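You operate a simulated robot arm through the tools that you are given. There is no shell and no other tool. Be economical: measure what you need, move in short steps, check, and stop when the job is done.

Carry out the task below with a simulated two-armed robot. There is one attempt and no reset: what you move stays moved.

## Task
Press the badge waiting in the badge maker onto the black puck and set it on the pink tray.
Fine: use the magnet cup; swing it out again before you lift the puck.

Only the result counts: the job must be done as asked and must still hold three seconds after the hand-in. Knocking over, shifting, dropping, spilling or breaking anything else fails it.

## Robot
Two 7-joint arms with four-finger grippers on one trunk that stands fixed in place. Base frame: the origin is at the foot of the trunk, x ahead of it, y to its left, z up; the work surface is at about z = 840. Lengths are in mm, angles in rad, forces in N, time in s.
The left shoulder is at [40, 181, 1254], the right one opposite. With the tool pointing down near the work surface each hand reaches from about 280 to 820 mm from the base axis, measured 20 degrees to its own side. Payload 3.67 kg a hand.
Tool frame (each hand has its own): the origin (TCP) lies between the finger pads and is the grasp point; the fingertips stand 28 mm ahead of it; z points along the fingers, y is the line along which they close. The gripper opens to 112 mm. The gripper's body begins 73 mm behind the TCP.
Orientation is that of the tool frame in the base frame, as a unit quaternion [w, x, y, z]. With the fingers straight down and closing along the base's y, the tool's x points along the base's -x, its y along +y and its z along -z.

## Interface
- The arms move only by the tool arm_command. It takes "left_series", "right_series" or both (then of equal length, played together; a hand with none holds still); each is a list of rows, each an object of numbers (a shift or turn left out is 0, a gripper value left out holds the last): "rx", "ry", "rz": the turn, a rotation vector about the tool's x, y, z in rad; "tx", "ty", "tz": the shift along the tool's x, y, z in mm; "grip": the gripper command, from -1 (shut) to 1 (fully open), values between in proportion. In form: [{"rx": .., "ry": .., "rz": .., "tx": .., "ty": .., "tz": .., "grip": ..}, ...]. A call has 1 to 10 rows; each row shifts and turns the commanded pose from where the row before left it, along the tool's axes as they then stand. A row lasts 0.2 s, in which the tool goes at most 50 mm and 0.15 rad; a call with a longer step from one row to the next is refused whole, and so is a gripper value outside its range. Where a pose cannot be reached the arm comes as near as it can. A force on the tool above 70 N (or 10 N above the force at the start of the call, whichever is more), or a blocked arm, ends the call early, and 0.2 s more pass. Each finger halts on what it meets, pressing with about 41 N; the grip force reading is that of the motor and also rises with nothing between the fingers. The clock runs only during rows and for 0.2 s after the last one: add rows that do not move to give the fingers time. It gives the time, the measured TCP pose, the force on the tool (base axes), the opening and the grip force at its end, in the units of the frame above (readings bear some noise), with the torque about the TCP (base axes, N m) and any sound that the robot's microphone picked up, and new pictures: "views" is both (left out), scene, wrist or none (wrist: the cameras of the hands that moved).
- Cameras (640 x 400 px; columns grow to the right, rows downward): "scene" is now at [110.8, -40.6, 1480.4]; the picture's right is [-0.36, -0.93, 0.00], its down [-0.52, 0.20, -0.83] and it looks along [0.77, -0.30, -0.56] (base axes); focal length 321 px, centre (320, 200). "left" rides on the left gripper at [60, 18, -104] in its tool frame; the picture's right is [-0.29, 0.96, 0.00], its down [-0.80, -0.24, -0.55] and it looks along [-0.53, -0.16, 0.83] (tool axes); focal length 234 px, centre (320, 200). "right" rides on the right gripper at [60, -18, -104] in its tool frame; the picture's right is [0.29, 0.96, 0.00], its down [-0.80, 0.24, -0.55] and it looks along [-0.53, 0.16, 0.83] (tool axes); focal length 234 px, centre (320, 200). There is no depth. A picture from a camera that has moved, and an enlarged one, comes with that camera's place and axes in the base frame and with its lens. The place of the scene camera against the robot may be out by one fixed shift of up to 12 mm in any direction.
- lift_body(by): slides the trunk up (or, below 0, down) by that many mm; the arms and the scene camera ride with it, the base frame stays. It gives what a move gives, with no picture.
- turn_head(pan, tilt): turns the head with the scene camera to pan (to the left, within 1.501 rad either way) and tilt (down, from -0.506 to 1.204), counted from straight ahead of the robot. It gives what a move gives, and a new picture of the scene camera.
- inspect(camera, box): a new picture of the part [left, top, right, bottom] of that camera's present view, enlarged. It takes no simulated time.
- hand_in(): hands the job in; it is judged then, once.

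Go step by step. Nothing tells you positions but the pictures and the camera data: compare them with the known pose of the tool, close in by small moves and look again before you grip or let go. The budget is 120 turns and 200 pictures, counting those below and the enlarged ones. Unless the task says otherwise, let go and move clear before handing in, and close with one line.

The tools are called after "Call:" by a JSON object that holds its "method" and its "body". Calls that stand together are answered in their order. arm_command: Moves the arms, as the interface text tells. Its arguments: {"type":"object","properties":{"left_series":{"type":"array"},"right_series":{"type":"array"},"views":{"type":"string","enum":["both","scene","wrist","none"]}},"required":[]} The other tools are called the same way: lift_body (by) slides the trunk up or down; turn_head (pan, tilt) turns the head that bears the scene camera; inspect (camera, box) takes an enlarged picture of a part of a camera's view; hand_in () hands the job in.

At the start:

```text
clock: 0.0
left_ee_pos: [429.2, -14.8, 1251.4]
left_tool_rot: [0.0, 0.0, 1.0, 0.0]
left_ft_force: [1.2, 0.3, 0.8]
left_ft_torque: [0.03, -0.01, 0.0]
left_grip_width: 111.9
left_gripper_force: 0.1
right_ee_pos: [396.3, -450.2, 1301.1]
right_tool_rot: [0.0, 0.001, 1.0, 0.0]
right_ft_force: [0.1, -0.3, -0.6]
right_ft_torque: [-0.04, -0.02, 0.03]
right_grip_width: 111.8
right_gripper_force: 0.1
trunk travel left (down, up): [-375.0, 139.0]
head pan, tilt: [-0.37, 0.597]
```

scene: 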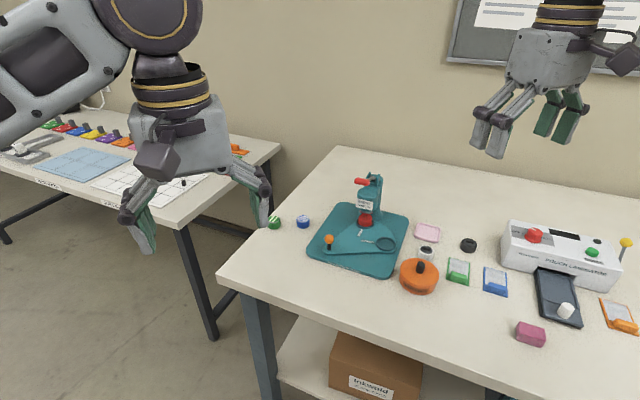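
right: 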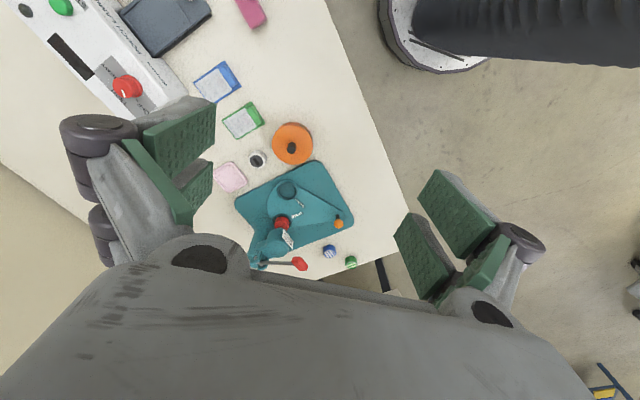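
left: 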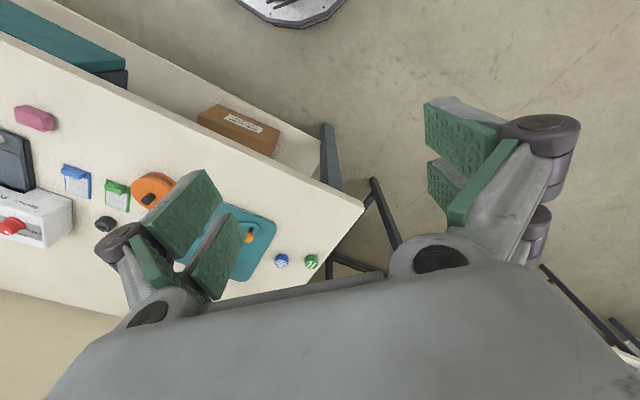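

I see a teal badge maker with a red lever, a black puck right of it, a pink tray, an orange cup and other things. I'll look closer at them first.

Call:
{"method": "inspect", "body": {"camera": "scene", "box": [300, 160, 420, 290]}}

Call:
{"method": "inspect", "body": {"camera": "scene", "box": [390, 200, 520, 310]}}

Call:
{"method": "inspect", "body": {"camera": "right", "box": [190, 100, 370, 280]}}

```text
3.08 times, centred on (360, 225) of scene
camera zoom: at [110.8, -40.6, 1480.4], right [-0.36, -0.93, 0.0], down [-0.52, 0.2, -0.83], along [0.77, -0.3, -0.56], focal length 988 px, centre (197, 123)
```

zoom: 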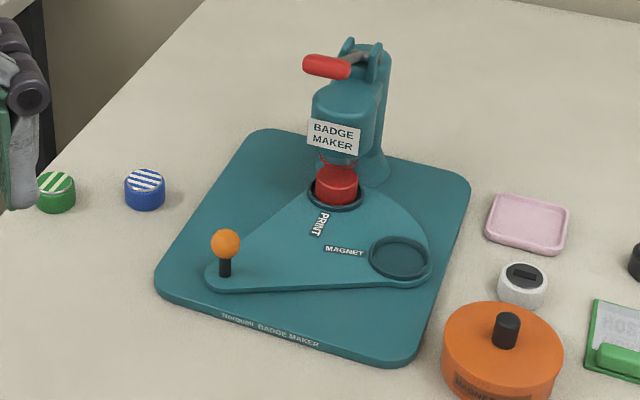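

```text
3.64 times, centred on (455, 255) of scene
camera zoom: at [110.8, -40.6, 1480.4], right [-0.36, -0.93, 0.0], down [-0.52, 0.2, -0.83], along [0.77, -0.3, -0.56], focal length 1168 px, centre (-171, 0)
```

zoom: 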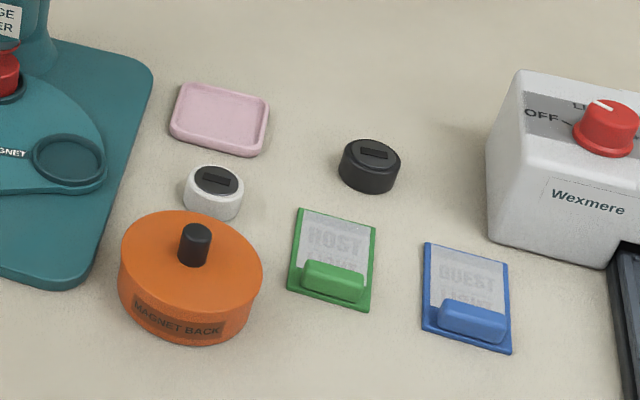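

```text
2.22 times, centred on (280, 190) of right
camera zoom: at [336.9, -467.2, 1405.0], right [-0.29, 0.96, 0.0], down [0.8, 0.24, 0.55], along [0.53, 0.16, -0.83], focal length 520 px, centre (409, 222)
```

zoom: 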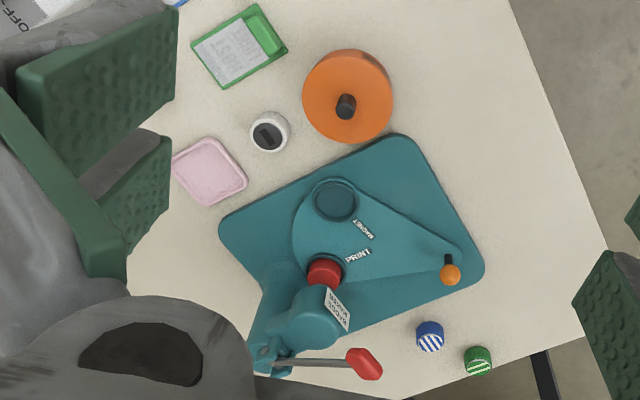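

The red lever, print cup and empty magnet cup of the badge maker show, with puck at about [596,-681] and tray at [699,-624]. I bring the right wrist camera closer to understand the mechanism.

Call:
{"method": "arm_command", "body": {"right_series": [{"tx": -26, "tz": 38}, {"tx": -26, "tz": 38}, {"tx": -26, "tz": 38}, {"tx": -26, "tz": 38}, {}], "views": "wrist"}}

Call:
{"method": "inspect", "body": {"camera": "right", "box": [220, 80, 460, 300]}}

Call:
{"method": "inspect", "body": {"camera": "scene", "box": [340, 165, 400, 235]}}

```text
clock: 1.2
left_ee_pos: [428.5, -15.2, 1250.7]
left_tool_rot: [0.0, -0.001, 1.0, 0.0]
left_ft_force: [0.2, 0.0, 0.2]
left_ft_torque: [0.03, 0.03, 0.0]
left_grip_width: 111.6
left_gripper_force: 0.1
right_ee_pos: [500.1, -450.8, 1149.6]
right_tool_rot: [0.001, 0.0, 1.0, 0.0]
right_ft_force: [0.2, -0.2, -0.3]
right_ft_torque: [0.0, -0.02, 0.04]
right_grip_width: 112.0
right_gripper_force: 0.1
trunk travel left (down, up): [-375.0, 139.0]
head pan, tilt: [-0.37, 0.597]
camera right: at [441.1, -466.8, 1253.8], right [-0.29, 0.96, 0.0], down [0.8, 0.24, 0.56], along [0.53, 0.16, -0.83], focal length 234 px, centre (320, 200)
```

right: 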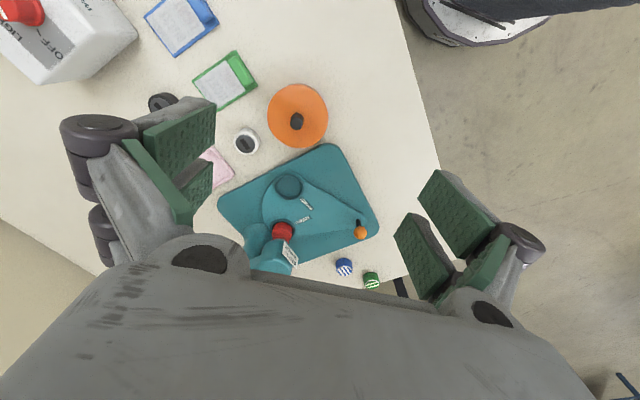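

```text
1.82 times, centred on (340, 190) of right
camera zoom: at [441.1, -466.8, 1253.8], right [-0.29, 0.96, 0.0], down [0.8, 0.24, 0.56], along [0.53, 0.16, -0.83], focal length 426 px, centre (284, 218)
```

zoom: 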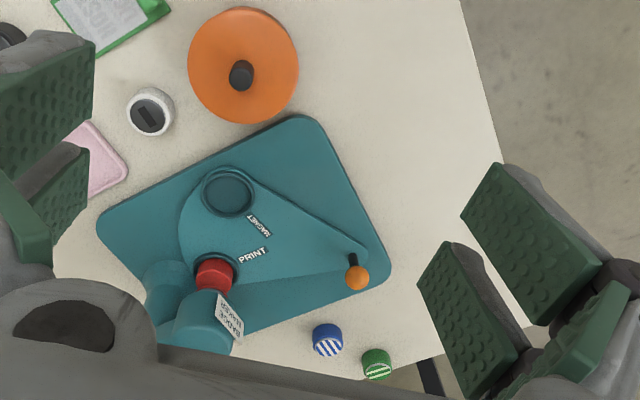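

```text
5.71 times, centred on (370, 200) of scene
camera zoom: at [109.8, -40.5, 1480.5], right [-0.36, -0.93, 0.0], down [-0.52, 0.2, -0.83], along [0.77, -0.3, -0.56], focal length 1835 px, centre (34, 200)
```

zoom: 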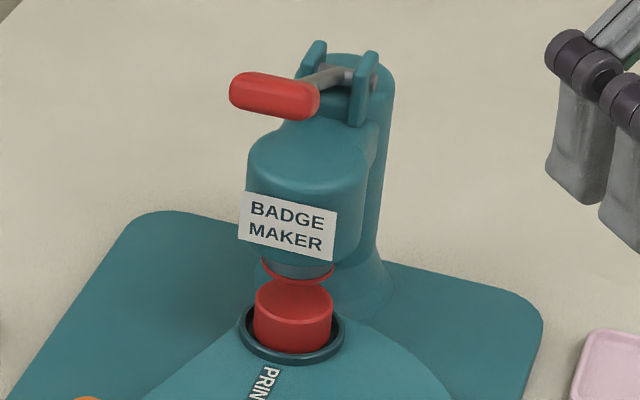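

The ram holds a thin red badge above the print cup; the magnet cup is at about [678,-458], pivot about [733,-385], knob about [724,-300,900], lever handle about [727,-394,1060]. The puck is far out, so I lower the trunk for reach and go towards the puck.

Call:
{"method": "lift_body", "body": {"by": -150}}

Call:
{"method": "arm_command", "body": {"right_series": [{"tx": -5, "ty": -45}, {"tx": -10, "ty": -45}, {"tx": -15, "ty": -45}, {"tx": -15, "ty": -45}, {"tx": -20, "ty": -41}, {}]}}

```text
clock: 3.0
left_ee_pos: [428.9, -14.5, 1103.0]
left_tool_rot: [0.0, 0.0, 1.0, 0.001]
left_ft_force: [0.0, -0.4, -0.1]
left_ft_torque: [0.01, 0.01, -0.02]
left_grip_width: 111.9
left_gripper_force: 0.1
right_ee_pos: [501.7, -450.3, 1000.7]
right_tool_rot: [0.0, -0.001, 1.0, 0.0]
right_ft_force: [0.6, -1.3, -0.5]
right_ft_torque: [0.0, 0.0, 0.0]
right_grip_width: 111.9
right_gripper_force: 0.0
trunk travel left (down, up): [-225.0, 289.0]
head pan, tilt: [-0.37, 0.597]
```

```text
clock: 4.3
left_ee_pos: [427.5, -14.9, 1102.5]
left_tool_rot: [0.0, 0.001, 1.0, 0.001]
left_ft_force: [-0.3, -0.5, -0.4]
left_ft_torque: [0.0, -0.04, 0.02]
left_grip_width: 111.9
left_gripper_force: 0.1
right_ee_pos: [564.8, -671.4, 999.0]
right_tool_rot: [0.0, 0.0, 1.0, 0.0]
right_ft_force: [-0.2, -1.3, 1.2]
right_ft_torque: [0.0, 0.01, 0.0]
right_grip_width: 111.8
right_gripper_force: 0.0
trunk travel left (down, up): [-225.0, 289.0]
head pan, tilt: [-0.37, 0.597]
camera scene: at [109.9, -40.4, 1331.7], right [-0.36, -0.93, 0.0], down [-0.52, 0.2, -0.83], along [0.77, -0.3, -0.56], focal length 321 px, centre (320, 200)
camera right: at [506.1, -687.9, 1104.5], right [-0.29, 0.96, 0.0], down [0.8, 0.24, 0.55], along [0.53, 0.16, -0.83], focal length 234 px, centre (320, 200)
```

scene: 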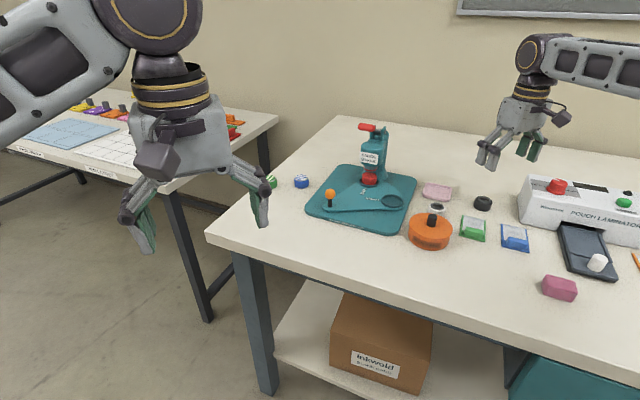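
right: 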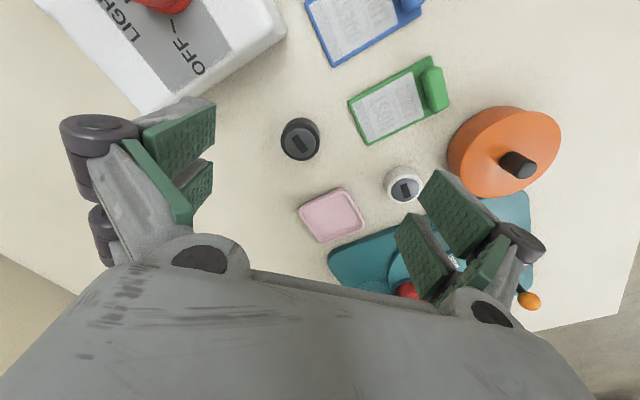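

The puck sits at about [594,-684], top near 860. I move over it with a partly opened gripper and stop just above.

Call:
{"method": "arm_command", "body": {"right_series": [{"tx": -29, "ty": -12.5, "grip": 0.43}, {"tz": 35}, {"tz": 35}, {"tz": 25}, {}]}}

Call:
{"method": "inspect", "body": {"camera": "scene", "box": [430, 140, 540, 240]}}

```text
clock: 5.5
left_ee_pos: [428.1, -14.7, 1103.1]
left_tool_rot: [0.001, 0.001, 1.0, 0.0]
left_ft_force: [0.3, 1.6, -1.4]
left_ft_torque: [0.0, 0.01, 0.0]
left_grip_width: 112.0
left_gripper_force: 0.0
right_ee_pos: [593.5, -684.0, 905.2]
right_tool_rot: [0.0, 0.0, 1.0, 0.0]
right_ft_force: [-0.7, -0.4, -0.3]
right_ft_torque: [0.0, -0.01, -0.01]
right_grip_width: 80.4
right_gripper_force: 0.1
trunk travel left (down, up): [-225.0, 289.0]
head pan, tilt: [-0.37, 0.597]
camera scene: at [110.4, -40.3, 1331.6], right [-0.36, -0.93, 0.0], down [-0.52, 0.2, -0.83], along [0.77, -0.3, -0.56], focal length 321 px, centre (320, 200)
camera right: at [534.8, -700.4, 1009.4], right [-0.29, 0.96, 0.0], down [0.8, 0.24, 0.55], along [0.53, 0.16, -0.83], focal length 234 px, centre (320, 200)
```

scene: 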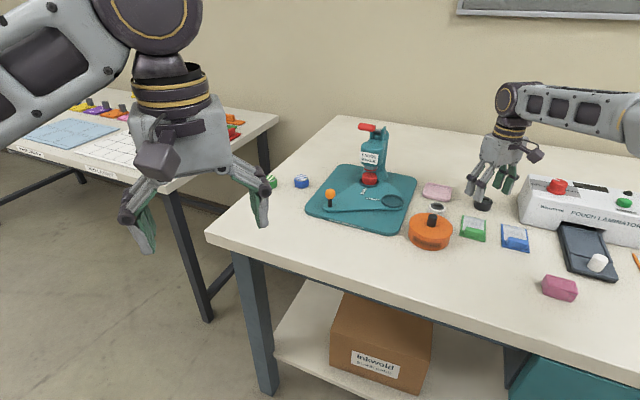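
right: 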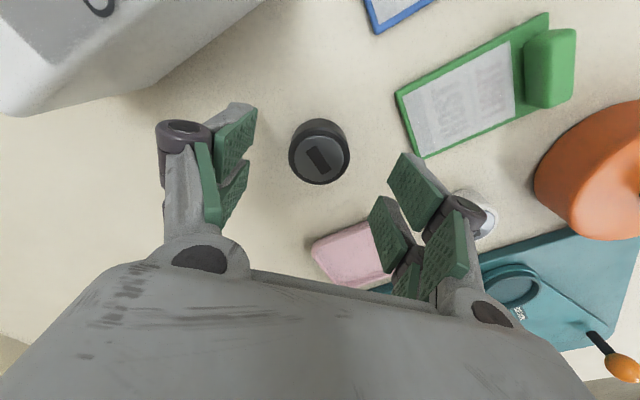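

```text
4.00 times, centred on (485, 190) of scene
camera zoom: at [110.4, -40.3, 1331.6], right [-0.36, -0.93, 0.0], down [-0.52, 0.2, -0.83], along [0.77, -0.3, -0.56], focal length 1285 px, centre (-340, 240)
```

zoom: 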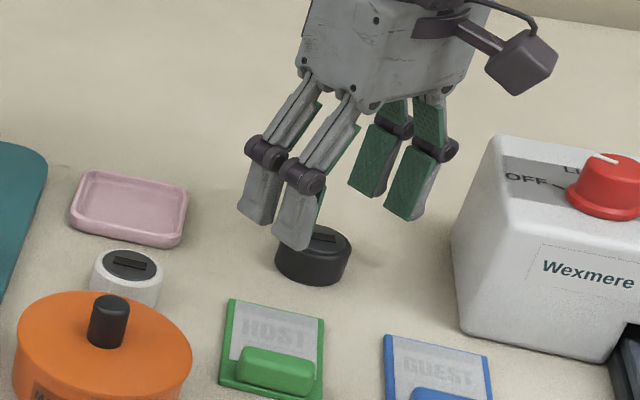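

The puck is centred between the fingers at about [591,-684]. I go down to 872 and close.

Call:
{"method": "arm_command", "body": {"right_series": [{"tx": 2, "tz": 17}, {"tz": 16}, {"grip": -0.4}, {"grip": -0.6}, {"grip": -0.8}, {"grip": -0.8}], "views": "wrist"}}

```text
clock: 7.0
left_ee_pos: [428.9, -15.5, 1102.4]
left_tool_rot: [0.0, 0.0, 1.0, 0.0]
left_ft_force: [-0.1, -0.5, 0.1]
left_ft_torque: [-0.01, -0.05, -0.01]
left_grip_width: 111.8
left_gripper_force: 0.1
right_ee_pos: [592.2, -684.5, 872.6]
right_tool_rot: [-0.001, 0.0, 1.0, 0.0]
right_ft_force: [-0.5, -0.1, 0.2]
right_ft_torque: [0.0, -0.02, 0.02]
right_grip_width: 39.6
right_gripper_force: 40.8
trunk travel left (down, up): [-225.0, 289.0]
head pan, tilt: [-0.37, 0.597]
camera right: at [533.5, -700.7, 976.8], right [-0.29, 0.96, 0.0], down [0.8, 0.24, 0.55], along [0.53, 0.16, -0.83], focal length 234 px, centre (320, 200)
```

right: 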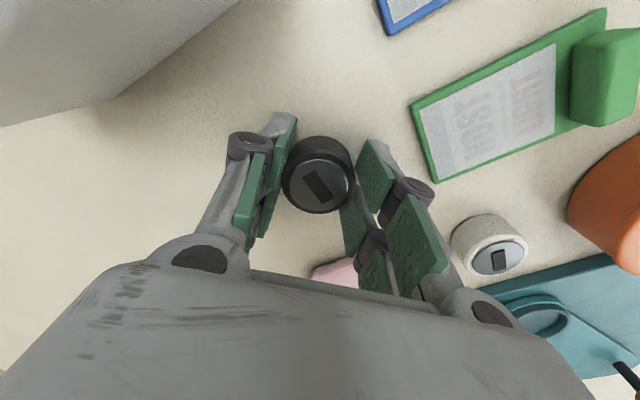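

The puck is held, but low; I regrip about 5 mm higher so it can sit down in the cup, then lift.

Call:
{"method": "arm_command", "body": {"right_series": [{"grip": -0.15}, {"tz": -5}, {"grip": -0.8}, {"grip": -0.8}, {"tz": -30}, {"tz": -40}, {"tz": -40}, {}]}}

Call:
{"method": "inspect", "body": {"camera": "scene", "box": [420, 110, 540, 220]}}

```text
clock: 8.8
left_ee_pos: [428.6, -15.9, 1103.0]
left_tool_rot: [0.0, 0.0, 1.0, 0.0]
left_ft_force: [1.3, 0.8, -0.2]
left_ft_torque: [-0.02, 0.02, -0.03]
left_grip_width: 112.1
left_gripper_force: 0.0
right_ee_pos: [593.3, -685.4, 987.7]
right_tool_rot: [0.0, -0.001, 1.0, -0.001]
right_ft_force: [-0.6, -0.5, 0.0]
right_ft_torque: [0.0, -0.03, -0.01]
right_grip_width: 11.0
right_gripper_force: 0.0
trunk travel left (down, up): [-225.0, 289.0]
head pan, tilt: [-0.37, 0.597]
camera scene: at [111.1, -41.1, 1331.5], right [-0.36, -0.93, 0.0], down [-0.52, 0.2, -0.83], along [0.77, -0.3, -0.56], focal length 321 px, centre (320, 200)
camera right: at [533.8, -700.9, 1091.9], right [-0.29, 0.96, 0.0], down [0.8, 0.24, 0.55], along [0.53, 0.16, -0.83], focal length 234 px, centre (320, 200)
```

scene: 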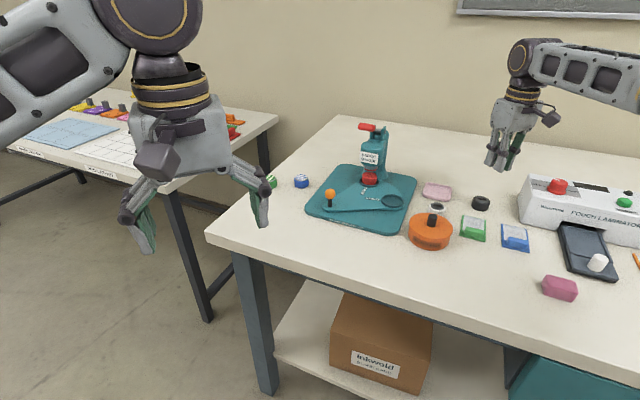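
right: 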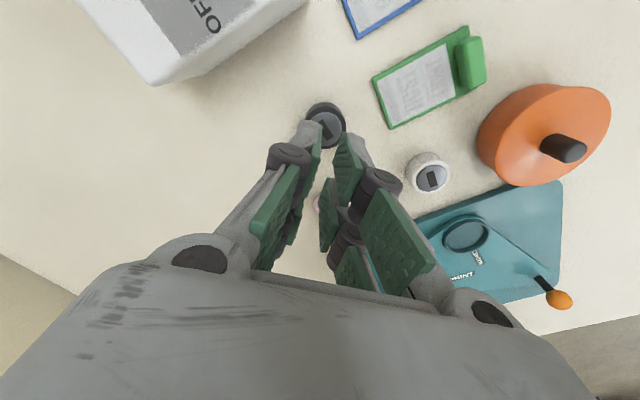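

```text
3.64 times, centred on (480, 165) of scene
camera zoom: at [111.1, -41.1, 1331.5], right [-0.36, -0.93, 0.0], down [-0.52, 0.2, -0.83], along [0.77, -0.3, -0.56], focal length 1168 px, centre (-262, 327)
```

zoom: 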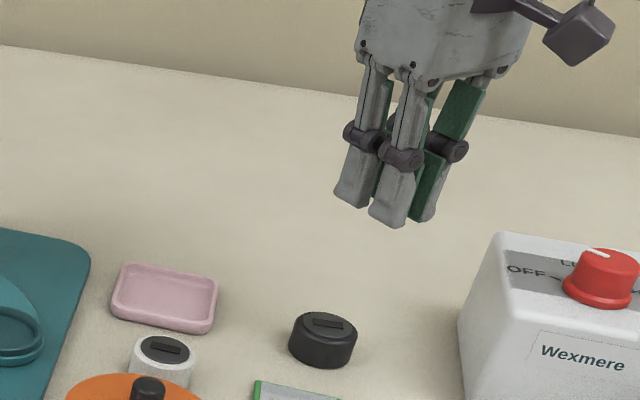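

The higher grip slipped and the puck stayed on the table. I go back, look, and take the lower grip.

Call:
{"method": "arm_command", "body": {"right_series": [{"grip": 0.43}, {"tx": -1, "ty": 3, "tz": 35}, {"tz": 35}, {"tz": 15}, {}], "views": "wrist"}}

Call:
{"method": "inspect", "body": {"camera": "right", "box": [220, 80, 420, 220]}}

```text
clock: 9.9
left_ee_pos: [428.8, -14.1, 1102.5]
left_tool_rot: [0.0, 0.0, 1.0, 0.0]
left_ft_force: [0.2, 0.1, 0.3]
left_ft_torque: [0.02, -0.02, 0.0]
left_grip_width: 112.0
left_gripper_force: 0.1
right_ee_pos: [592.7, -679.9, 903.1]
right_tool_rot: [0.0, 0.0, 1.0, 0.0]
right_ft_force: [-1.0, 0.0, 0.2]
right_ft_torque: [0.03, -0.01, 0.02]
right_grip_width: 80.1
right_gripper_force: 0.1
trunk travel left (down, up): [-225.0, 289.0]
head pan, tilt: [-0.37, 0.597]
camera right: at [534.5, -696.7, 1006.8], right [-0.29, 0.96, 0.0], down [0.8, 0.24, 0.55], along [0.53, 0.16, -0.83], focal length 234 px, centre (320, 200)
```

right: 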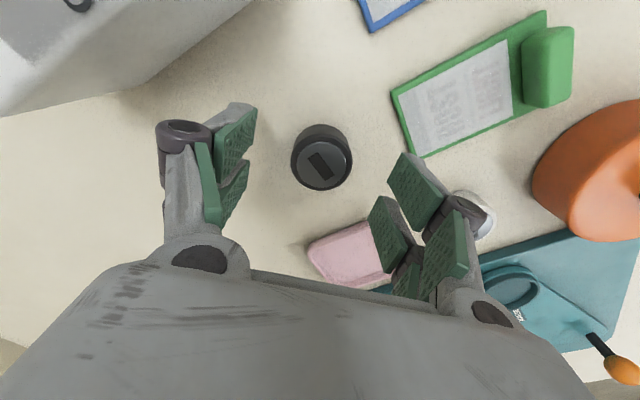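

```text
2.86 times, centred on (320, 150) of right
camera zoom: at [534.5, -696.7, 1006.8], right [-0.29, 0.96, 0.0], down [0.8, 0.24, 0.55], along [0.53, 0.16, -0.83], focal length 669 px, centre (320, 343)
```

zoom: 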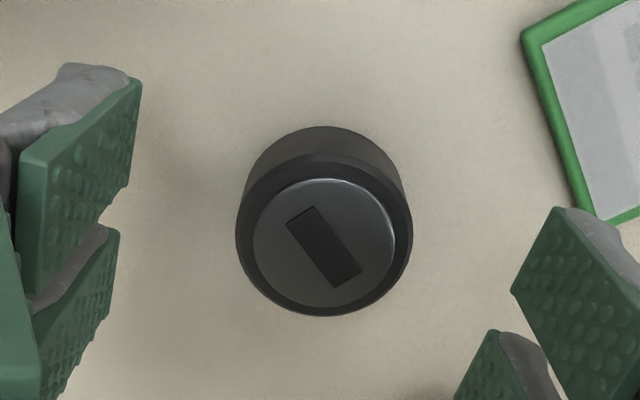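

The puck centre is really at about [600,-676]; my grip was off-centre by 7 mm. I correct and grip at 874.

Call:
{"method": "arm_command", "body": {"right_series": [{"tx": -7, "ty": 4, "tz": 10}, {"tz": 19}, {"grip": -0.4}, {"grip": -0.8}, {"grip": -0.8}, {"tz": -20}, {"tz": -35}, {"tz": -35}, {"tz": -20}, {}], "views": "wrist"}}

Call:
{"method": "inspect", "body": {"camera": "scene", "box": [420, 110, 540, 220]}}

```text
clock: 12.2
left_ee_pos: [428.1, -14.5, 1102.4]
left_tool_rot: [0.0, 0.0, 1.0, 0.0]
left_ft_force: [0.0, -0.3, 1.1]
left_ft_torque: [-0.01, 0.01, 0.01]
left_grip_width: 111.9
left_gripper_force: 0.1
right_ee_pos: [602.0, -677.1, 983.2]
right_tool_rot: [0.0, 0.0, 1.0, -0.001]
right_ft_force: [0.4, 0.3, -0.9]
right_ft_torque: [0.02, 0.0, -0.04]
right_grip_width: 40.0
right_gripper_force: 40.9
trunk travel left (down, up): [-225.0, 289.0]
head pan, tilt: [-0.37, 0.597]
camera right: at [542.4, -693.1, 1087.8], right [-0.29, 0.96, 0.0], down [0.8, 0.24, 0.55], along [0.53, 0.16, -0.83], focal length 234 px, centre (320, 200)
```

right: 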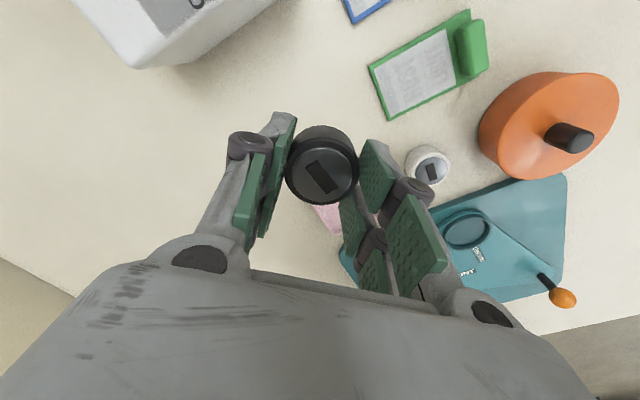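

```text
3.64 times, centred on (480, 165) of scene
camera zoom: at [111.0, -40.8, 1331.5], right [-0.36, -0.93, 0.0], down [-0.52, 0.2, -0.83], along [0.77, -0.3, -0.56], focal length 1168 px, centre (-262, 327)
```

zoom: 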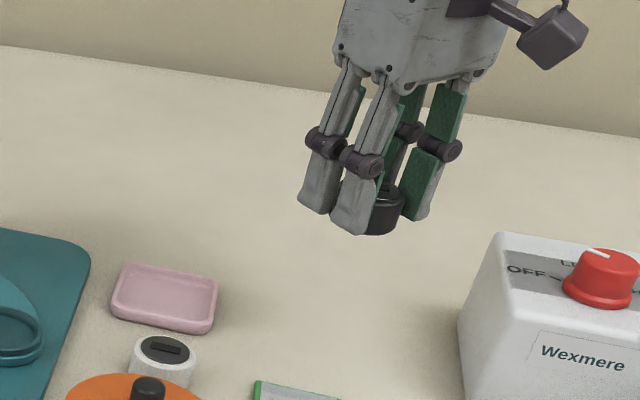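

The puck is held. I turn the hand about 50 degrees so that its wide body clears the lever, then go part way to the magnet cup.

Call:
{"method": "arm_command", "body": {"right_series": [{"tz": -20, "rz": -0.145}, {"rz": -0.145}, {"rz": -0.145}, {"rz": -0.145}, {"rz": -0.145}, {"rz": -0.145}, {}], "views": "none"}}

Call:
{"method": "arm_command", "body": {"right_series": [{"tx": -36, "ty": 13.9}, {"tx": -36, "ty": 13.9}, {"tx": -36, "ty": 13.9}, {"tx": -36, "ty": 13.9}, {}]}}

```text
clock: 13.8
left_ee_pos: [428.1, -15.9, 1101.5]
left_tool_rot: [0.0, 0.0, 1.0, -0.001]
left_ft_force: [-0.1, -0.6, 0.0]
left_ft_torque: [-0.01, -0.03, 0.01]
left_grip_width: 112.3
left_gripper_force: 0.0
right_ee_pos: [602.0, -677.2, 1002.1]
right_tool_rot: [0.0, -0.422, 0.906, 0.0]
right_ft_force: [1.0, -1.1, -0.3]
right_ft_torque: [-0.02, -0.01, -0.02]
right_grip_width: 39.6
right_gripper_force: 41.5
trunk travel left (down, up): [-225.0, 289.0]
head pan, tilt: [-0.37, 0.597]
```

```text
clock: 14.9
left_ee_pos: [428.9, -15.8, 1103.2]
left_tool_rot: [0.0, 0.0, 1.0, 0.0]
left_ft_force: [-0.1, -0.5, -0.8]
left_ft_torque: [0.04, 0.02, -0.03]
left_grip_width: 112.1
left_gripper_force: 0.0
right_ee_pos: [649.6, -531.5, 1003.7]
right_tool_rot: [0.0, -0.422, 0.907, 0.0]
right_ft_force: [0.4, -0.5, -1.2]
right_ft_torque: [0.04, -0.01, 0.0]
right_grip_width: 39.4
right_gripper_force: 41.1
trunk travel left (down, up): [-225.0, 289.0]
head pan, tilt: [-0.37, 0.597]
camera scene: at [110.5, -41.6, 1331.6], right [-0.36, -0.93, 0.0], down [-0.52, 0.2, -0.83], along [0.77, -0.3, -0.56], focal length 321 px, centre (320, 200)
camera right: at [626.2, -586.7, 1107.6], right [-0.92, 0.4, 0.0], down [0.33, 0.76, 0.55], along [0.22, 0.51, -0.83], focal length 234 px, centre (320, 200)
```

scene: 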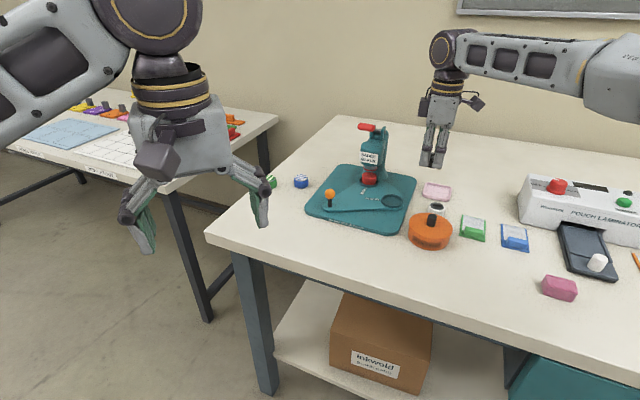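
right: 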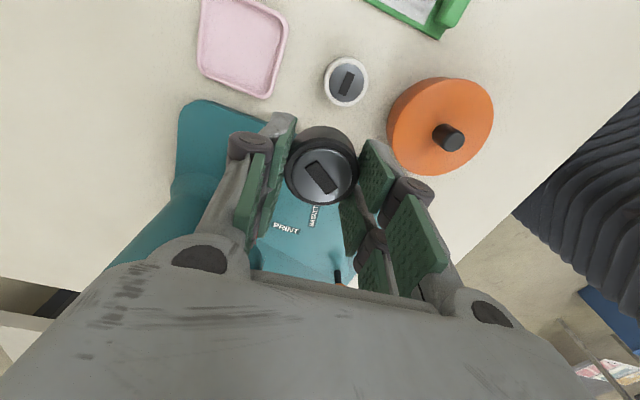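

The cup centre from three views is about [677.5,-457.5], rim near 862. I go over it and partly down, then look.

Call:
{"method": "arm_command", "body": {"right_series": [{"tx": -37, "ty": 13.2}, {"tx": -37, "ty": 13.2}, {"tz": 30}, {"tz": 30}, {"tz": 20}, {}]}}

Call:
{"method": "inspect", "body": {"camera": "scene", "box": [340, 120, 440, 220]}}

Call:
{"method": "inspect", "body": {"camera": "right", "box": [220, 80, 420, 280]}}

```text
clock: 16.4
left_ee_pos: [428.6, -15.5, 1102.4]
left_tool_rot: [0.0, 0.0, 1.0, 0.001]
left_ft_force: [0.5, 0.4, -0.3]
left_ft_torque: [-0.02, -0.02, -0.02]
left_grip_width: 112.0
left_gripper_force: 0.2
right_ee_pos: [678.1, -457.2, 923.0]
right_tool_rot: [0.0, -0.423, 0.906, 0.0]
right_ft_force: [0.0, 0.7, 0.6]
right_ft_torque: [-0.01, 0.02, -0.02]
right_grip_width: 39.6
right_gripper_force: 40.8
trunk travel left (down, up): [-225.0, 289.0]
head pan, tilt: [-0.37, 0.597]
camera scene: at [110.8, -40.5, 1331.6], right [-0.36, -0.93, 0.0], down [-0.52, 0.2, -0.83], along [0.77, -0.3, -0.56], focal length 321 px, centre (320, 200)
camera right: at [654.1, -512.7, 1027.8], right [-0.92, 0.4, 0.0], down [0.33, 0.76, 0.55], along [0.22, 0.51, -0.83], focal length 234 px, centre (320, 200)
```

scene: 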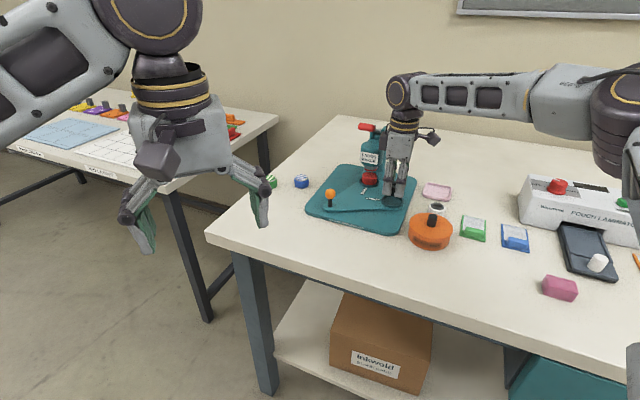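
right: 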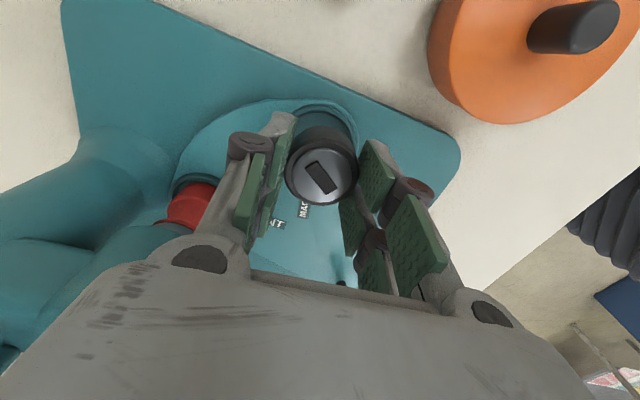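

```text
4.00 times, centred on (390, 170) of scene
camera zoom: at [110.8, -40.5, 1331.6], right [-0.36, -0.93, 0.0], down [-0.52, 0.2, -0.83], along [0.77, -0.3, -0.56], focal length 1285 px, centre (40, 320)
```

zoom: 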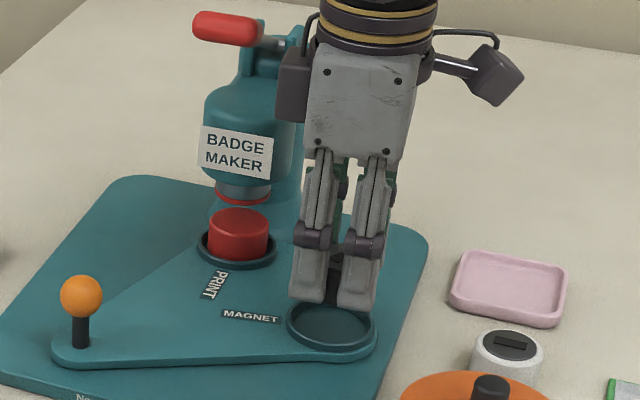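

```text
2.00 times, centred on (320, 180) of right
camera zoom: at [654.1, -512.7, 1027.8], right [-0.92, 0.4, 0.0], down [0.33, 0.76, 0.55], along [0.22, 0.51, -0.83], focal length 468 px, centre (320, 240)
```

zoom: 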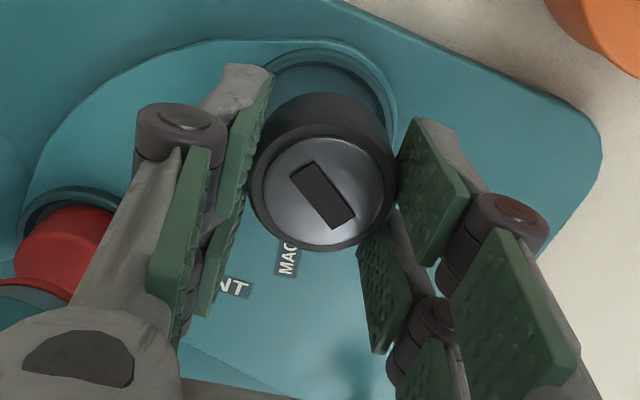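

The puck hangs about 25 mm above the cup rim. I lower it 20 mm so that parallax hardly matters and compare puck and ring.

Call:
{"method": "arm_command", "body": {"right_series": [{"tz": 10}, {"tz": 10}, {}], "views": "none"}}

Call:
{"method": "inspect", "body": {"camera": "scene", "box": [360, 160, 420, 220]}}

Call:
{"method": "inspect", "body": {"camera": "right", "box": [260, 60, 400, 210]}}

```text
clock: 17.1
left_ee_pos: [428.9, -15.1, 1101.6]
left_tool_rot: [0.0, 0.0, 1.0, 0.0]
left_ft_force: [-0.3, -0.3, 0.4]
left_ft_torque: [0.05, -0.01, -0.02]
left_grip_width: 112.1
left_gripper_force: 0.2
right_ee_pos: [678.2, -457.2, 903.5]
right_tool_rot: [0.0, -0.422, 0.907, 0.0]
right_ft_force: [-1.1, -0.2, -0.5]
right_ft_torque: [0.02, -0.03, -0.01]
right_grip_width: 39.5
right_gripper_force: 40.8
trunk travel left (down, up): [-225.0, 289.0]
head pan, tilt: [-0.37, 0.597]
```

```text
6.67 times, centred on (390, 190) of scene
camera zoom: at [110.8, -40.6, 1331.6], right [-0.36, -0.93, 0.0], down [-0.52, 0.2, -0.83], along [0.77, -0.3, -0.56], focal length 2141 px, centre (-147, 267)
```

zoom: 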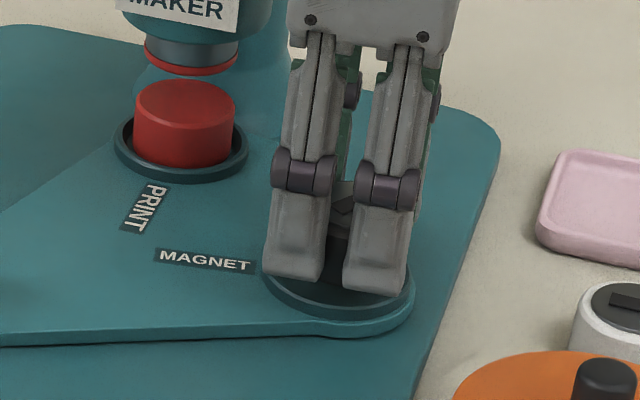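

```text
2.67 times, centred on (330, 135) of right
camera zoom: at [654.1, -513.2, 1008.4], right [-0.92, 0.4, 0.0], down [0.33, 0.76, 0.55], along [0.22, 0.51, -0.83], focal length 624 px, centre (293, 373)
```

zoom: 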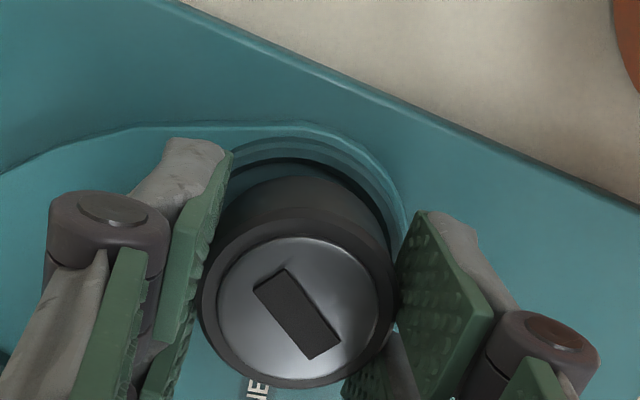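

Puck and ring look aligned within a millimetre or two. I lower in small steps watching the force.

Call:
{"method": "arm_command", "body": {"right_series": [{"tz": 3}, {"tz": 3}, {"tz": 2}, {}], "views": "none"}}

Call:
{"method": "inspect", "body": {"camera": "scene", "box": [360, 160, 420, 220]}}

Call:
{"method": "inspect", "body": {"camera": "right", "box": [260, 60, 400, 210]}}

```text
clock: 18.1
left_ee_pos: [429.0, -14.0, 1102.4]
left_tool_rot: [0.0, -0.001, 1.0, -0.001]
left_ft_force: [-0.7, -0.2, 0.0]
left_ft_torque: [0.0, 0.02, -0.01]
left_grip_width: 112.2
left_gripper_force: 0.0
right_ee_pos: [678.2, -457.3, 895.9]
right_tool_rot: [0.0, -0.422, 0.907, -0.001]
right_ft_force: [1.6, 0.9, -0.9]
right_ft_torque: [0.01, -0.06, 0.02]
right_grip_width: 39.4
right_gripper_force: 41.1
trunk travel left (down, up): [-225.0, 289.0]
head pan, tilt: [-0.37, 0.597]
```

```text
6.67 times, centred on (390, 190) of scene
camera zoom: at [111.2, -40.5, 1331.5], right [-0.36, -0.93, 0.0], down [-0.52, 0.2, -0.83], along [0.77, -0.3, -0.56], focal length 2141 px, centre (-147, 267)
```

zoom: 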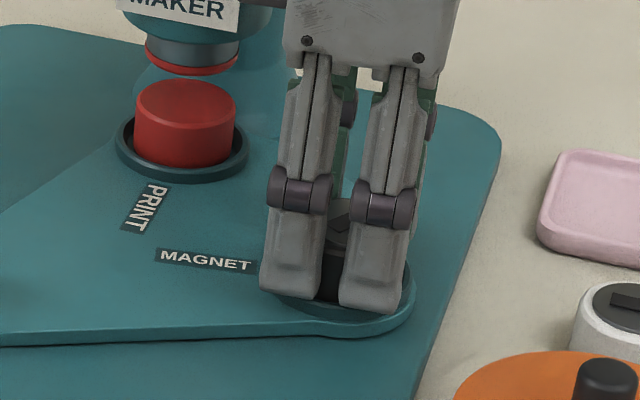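

```text
2.67 times, centred on (330, 135) of right
camera zoom: at [654.8, -512.9, 1000.0], right [-0.92, 0.4, 0.0], down [0.33, 0.76, 0.55], along [0.22, 0.51, -0.83], focal length 624 px, centre (293, 373)
```

zoom: 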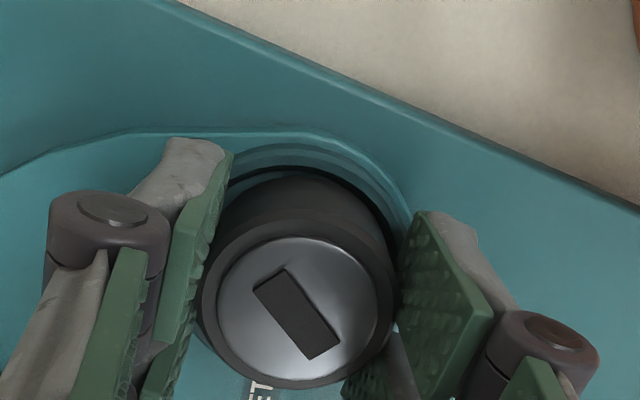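

Still no contact and well centred, with the puck entering the ring. I lower further in small steps.

Call:
{"method": "arm_command", "body": {"right_series": [{"tz": 1.5}, {"tz": 1.5}, {"tz": 1.5}, {}], "views": "none"}}

Call:
{"method": "inspect", "body": {"camera": "right", "box": [260, 60, 400, 210]}}

```text
clock: 19.1
left_ee_pos: [427.8, -15.0, 1103.2]
left_tool_rot: [0.0, 0.001, 1.0, 0.0]
left_ft_force: [0.6, 0.5, -0.7]
left_ft_torque: [-0.01, -0.03, 0.01]
left_grip_width: 111.8
left_gripper_force: 0.1
right_ee_pos: [678.7, -458.4, 894.0]
right_tool_rot: [0.001, -0.421, 0.907, -0.001]
right_ft_force: [4.2, -2.4, 13.7]
right_ft_torque: [0.11, 0.14, 0.02]
right_grip_width: 39.4
right_gripper_force: 41.0
trunk travel left (down, up): [-225.0, 289.0]
head pan, tilt: [-0.37, 0.597]
```

```text
2.67 times, centred on (330, 135) of right
camera zoom: at [654.2, -512.9, 997.7], right [-0.92, 0.4, 0.0], down [0.33, 0.76, 0.55], along [0.22, 0.51, -0.83], focal length 624 px, centre (293, 373)
```

zoom: 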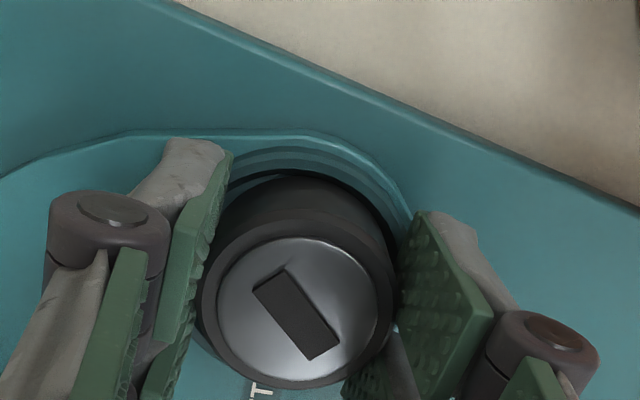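

There is contact at 894 with a slight sideways force. I back up 1 mm, shift 1.5 mm with that force and feel again.

Call:
{"method": "arm_command", "body": {"right_series": [{"tz": -3.5}, {"ty": -1.5}, {"tz": 1.5}, {"tz": 1.5}, {"tz": 1}, {}], "views": "none"}}

Call:
{"method": "inspect", "body": {"camera": "scene", "box": [370, 165, 420, 215]}}

```text
clock: 20.6
left_ee_pos: [427.7, -15.4, 1104.9]
left_tool_rot: [0.001, 0.0, 1.0, -0.001]
left_ft_force: [-0.2, -0.4, -0.5]
left_ft_torque: [0.0, -0.04, 0.03]
left_grip_width: 111.8
left_gripper_force: 0.0
right_ee_pos: [679.6, -457.5, 894.1]
right_tool_rot: [0.001, -0.422, 0.906, -0.001]
right_ft_force: [0.3, -1.3, 19.0]
right_ft_torque: [0.3, 0.33, -0.09]
right_grip_width: 39.3
right_gripper_force: 41.2
trunk travel left (down, up): [-225.0, 289.0]
head pan, tilt: [-0.37, 0.597]
```

```text
8.00 times, centred on (395, 190) of scene
camera zoom: at [108.9, -39.4, 1331.9], right [-0.36, -0.93, 0.0], down [-0.52, 0.2, -0.83], along [0.77, -0.3, -0.56], focal length 2569 px, centre (-280, 280)
```

zoom: 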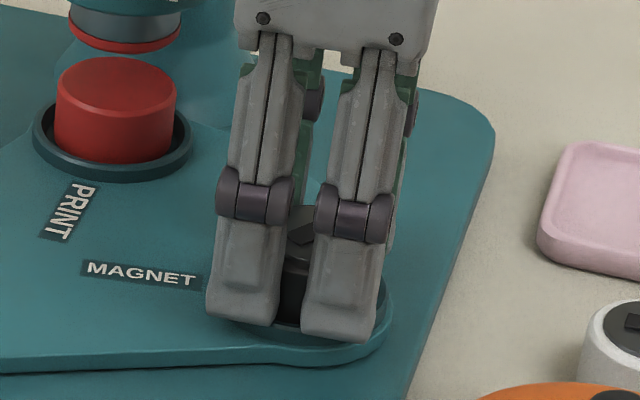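

The contact torque points to the near fingertip resting on the ring while the puck is inside it. I lift 1.5 mm and release gently, then look.

Call:
{"method": "arm_command", "body": {"right_series": [{"tz": -1.5, "ty": 0.7}, {}, {"grip": -0.18}, {}, {"tz": -10}, {"tz": -25}, {}]}}

Call:
{"method": "inspect", "body": {"camera": "scene", "box": [360, 155, 420, 215]}}

Call:
{"method": "inspect", "body": {"camera": "right", "box": [240, 60, 400, 230]}}

```text
clock: 22.1
left_ee_pos: [429.0, -16.1, 1101.2]
left_tool_rot: [-0.001, 0.0, 1.0, 0.0]
left_ft_force: [0.1, -0.7, 1.1]
left_ft_torque: [0.01, 0.0, 0.01]
left_grip_width: 112.1
left_gripper_force: 0.1
right_ee_pos: [679.4, -458.6, 925.1]
right_tool_rot: [-0.001, -0.422, 0.907, 0.0]
right_ft_force: [-0.2, 0.0, -0.1]
right_ft_torque: [0.03, 0.01, -0.01]
right_grip_width: 46.1
right_gripper_force: 0.2
trunk travel left (down, up): [-225.0, 289.0]
head pan, tilt: [-0.37, 0.597]
camera scene: at [111.5, -41.1, 1331.5], right [-0.36, -0.93, 0.0], down [-0.52, 0.2, -0.83], along [0.77, -0.3, -0.56], focal length 321 px, centre (320, 200)
camera right: at [655.8, -514.1, 1030.3], right [-0.92, 0.4, 0.0], down [0.33, 0.76, 0.55], along [0.22, 0.51, -0.83], focal length 234 px, centre (320, 200)
```

scene: 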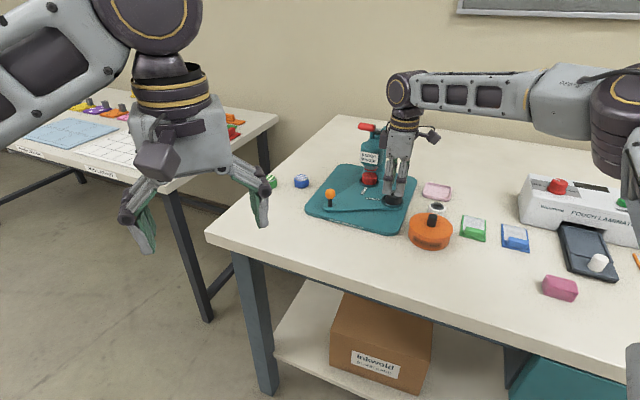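
right: 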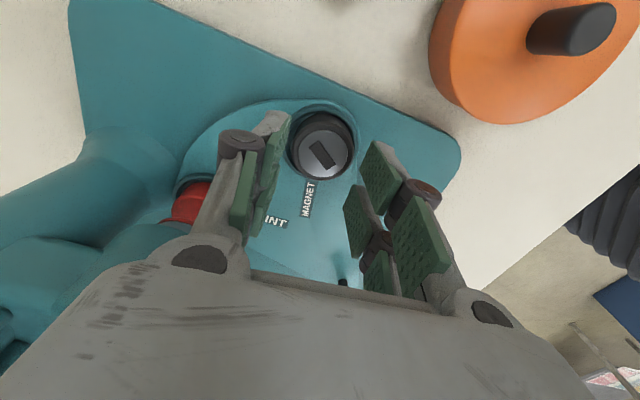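

```text
6.67 times, centred on (390, 185) of scene
camera zoom: at [111.5, -41.1, 1331.5], right [-0.36, -0.93, 0.0], down [-0.52, 0.2, -0.83], along [0.77, -0.3, -0.56], focal length 2141 px, centre (-147, 300)
```

zoom: 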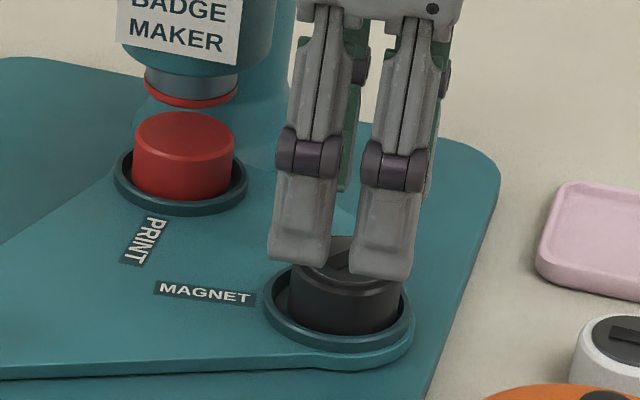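

```text
2.35 times, centred on (320, 145) of right
camera zoom: at [655.8, -514.1, 1030.3], right [-0.92, 0.4, 0.0], down [0.33, 0.76, 0.55], along [0.22, 0.51, -0.83], focal length 551 px, centre (320, 329)
```

zoom: 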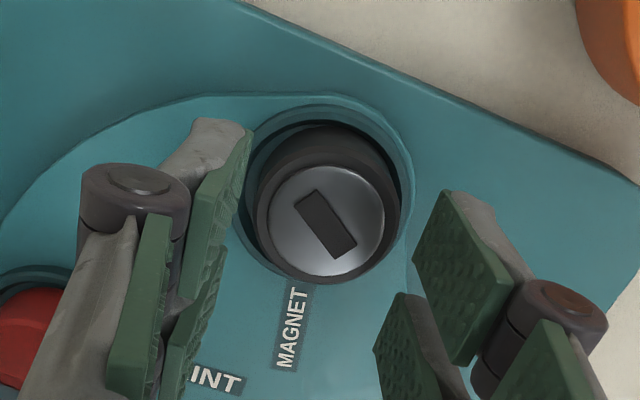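

The black puck stands level in the magnet cup. Next I back off, go round in front of the lever and turn the hand so it can straddle the orange knob while leaning away from the lever.

Call:
{"method": "arm_command", "body": {"right_series": [{"tz": -40}, {"tz": -45}, {"tx": 40}, {"tx": 40}, {"tx": -22.5, "ty": 35.3}, {"tx": -22.5, "ty": 35.3}, {"tx": -22.5, "ty": 35.3}, {}], "views": "none"}}

Call:
{"method": "arm_command", "body": {"right_series": [{"rz": 0.145}, {"rz": 0.145}, {"rz": 0.145}, {"rz": 0.145}, {"rz": 0.145}, {"rz": 0.145}, {"rz": 0.145}, {"rz": 0.145}, {"rz": 0.145}, {"rz": 0.145}], "views": "none"}}

Call:
{"method": "arm_command", "body": {"right_series": [{"rz": 0.12}, {"rz": 0.12}, {"ry": -0.12}, {"ry": -0.12}, {"ry": -0.11}, {}]}}

```text
clock: 23.9
left_ee_pos: [428.7, -15.8, 1102.4]
left_tool_rot: [0.0, 0.0, 1.0, 0.0]
left_ft_force: [0.0, 0.3, 0.1]
left_ft_torque: [0.03, -0.02, -0.01]
left_grip_width: 111.9
left_gripper_force: 0.0
right_ee_pos: [590.1, -400.3, 1011.9]
right_tool_rot: [0.0, -0.422, 0.907, 0.0]
right_ft_force: [0.7, -0.7, -0.7]
right_ft_torque: [-0.02, 0.01, -0.03]
right_grip_width: 45.7
right_gripper_force: 0.0
trunk travel left (down, up): [-225.0, 289.0]
head pan, tilt: [-0.37, 0.597]
```

```text
clock: 26.1
left_ee_pos: [429.2, -15.6, 1102.8]
left_tool_rot: [0.0, 0.0, 1.0, 0.0]
left_ft_force: [-0.2, 0.3, 0.5]
left_ft_torque: [-0.02, 0.02, 0.03]
left_grip_width: 112.3
left_gripper_force: 0.1
right_ee_pos: [589.7, -399.0, 1012.5]
right_tool_rot: [0.0, 0.287, 0.958, 0.001]
right_ft_force: [-0.7, -0.9, -0.2]
right_ft_torque: [-0.04, 0.0, 0.01]
right_grip_width: 46.1
right_gripper_force: 0.0
trunk travel left (down, up): [-225.0, 289.0]
head pan, tilt: [-0.37, 0.597]
```

```text
clock: 27.6
left_ee_pos: [429.1, -15.3, 1103.3]
left_tool_rot: [0.0, 0.0, 1.0, 0.0]
left_ft_force: [0.1, 0.0, -0.4]
left_ft_torque: [0.04, 0.0, -0.01]
left_grip_width: 112.0
left_gripper_force: 0.1
right_ee_pos: [591.0, -399.6, 1011.6]
right_tool_rot: [0.16, 0.393, 0.903, -0.07]
right_ft_force: [-0.3, 0.5, 0.1]
right_ft_torque: [0.0, -0.05, 0.01]
right_grip_width: 45.9
right_gripper_force: 0.0
trunk travel left (down, up): [-225.0, 289.0]
head pan, tilt: [-0.37, 0.597]
camera scene: at [111.0, -40.7, 1331.6], right [-0.36, -0.93, 0.0], down [-0.52, 0.2, -0.83], along [0.77, -0.3, -0.56], focal length 321 px, centre (320, 200)
camera right: at [515.1, -342.7, 1089.2], right [0.52, 0.85, -0.1], down [0.56, -0.24, 0.79], along [0.65, -0.46, -0.6], focal length 234 px, centre (320, 200)
```

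scene: 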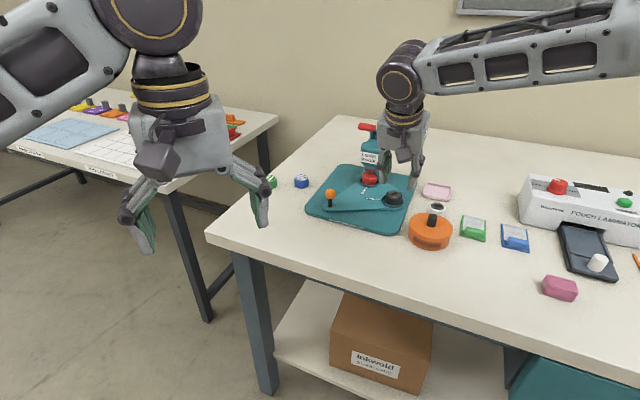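
right: 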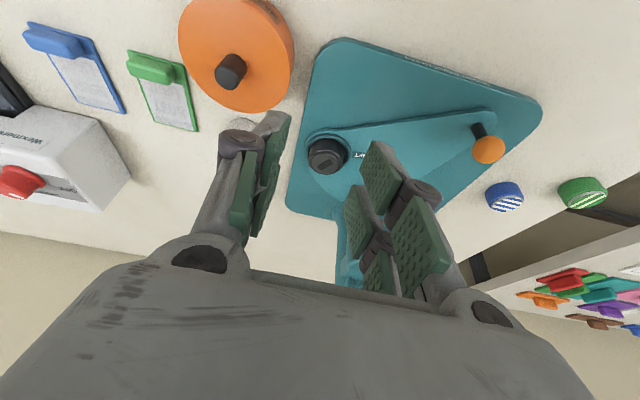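

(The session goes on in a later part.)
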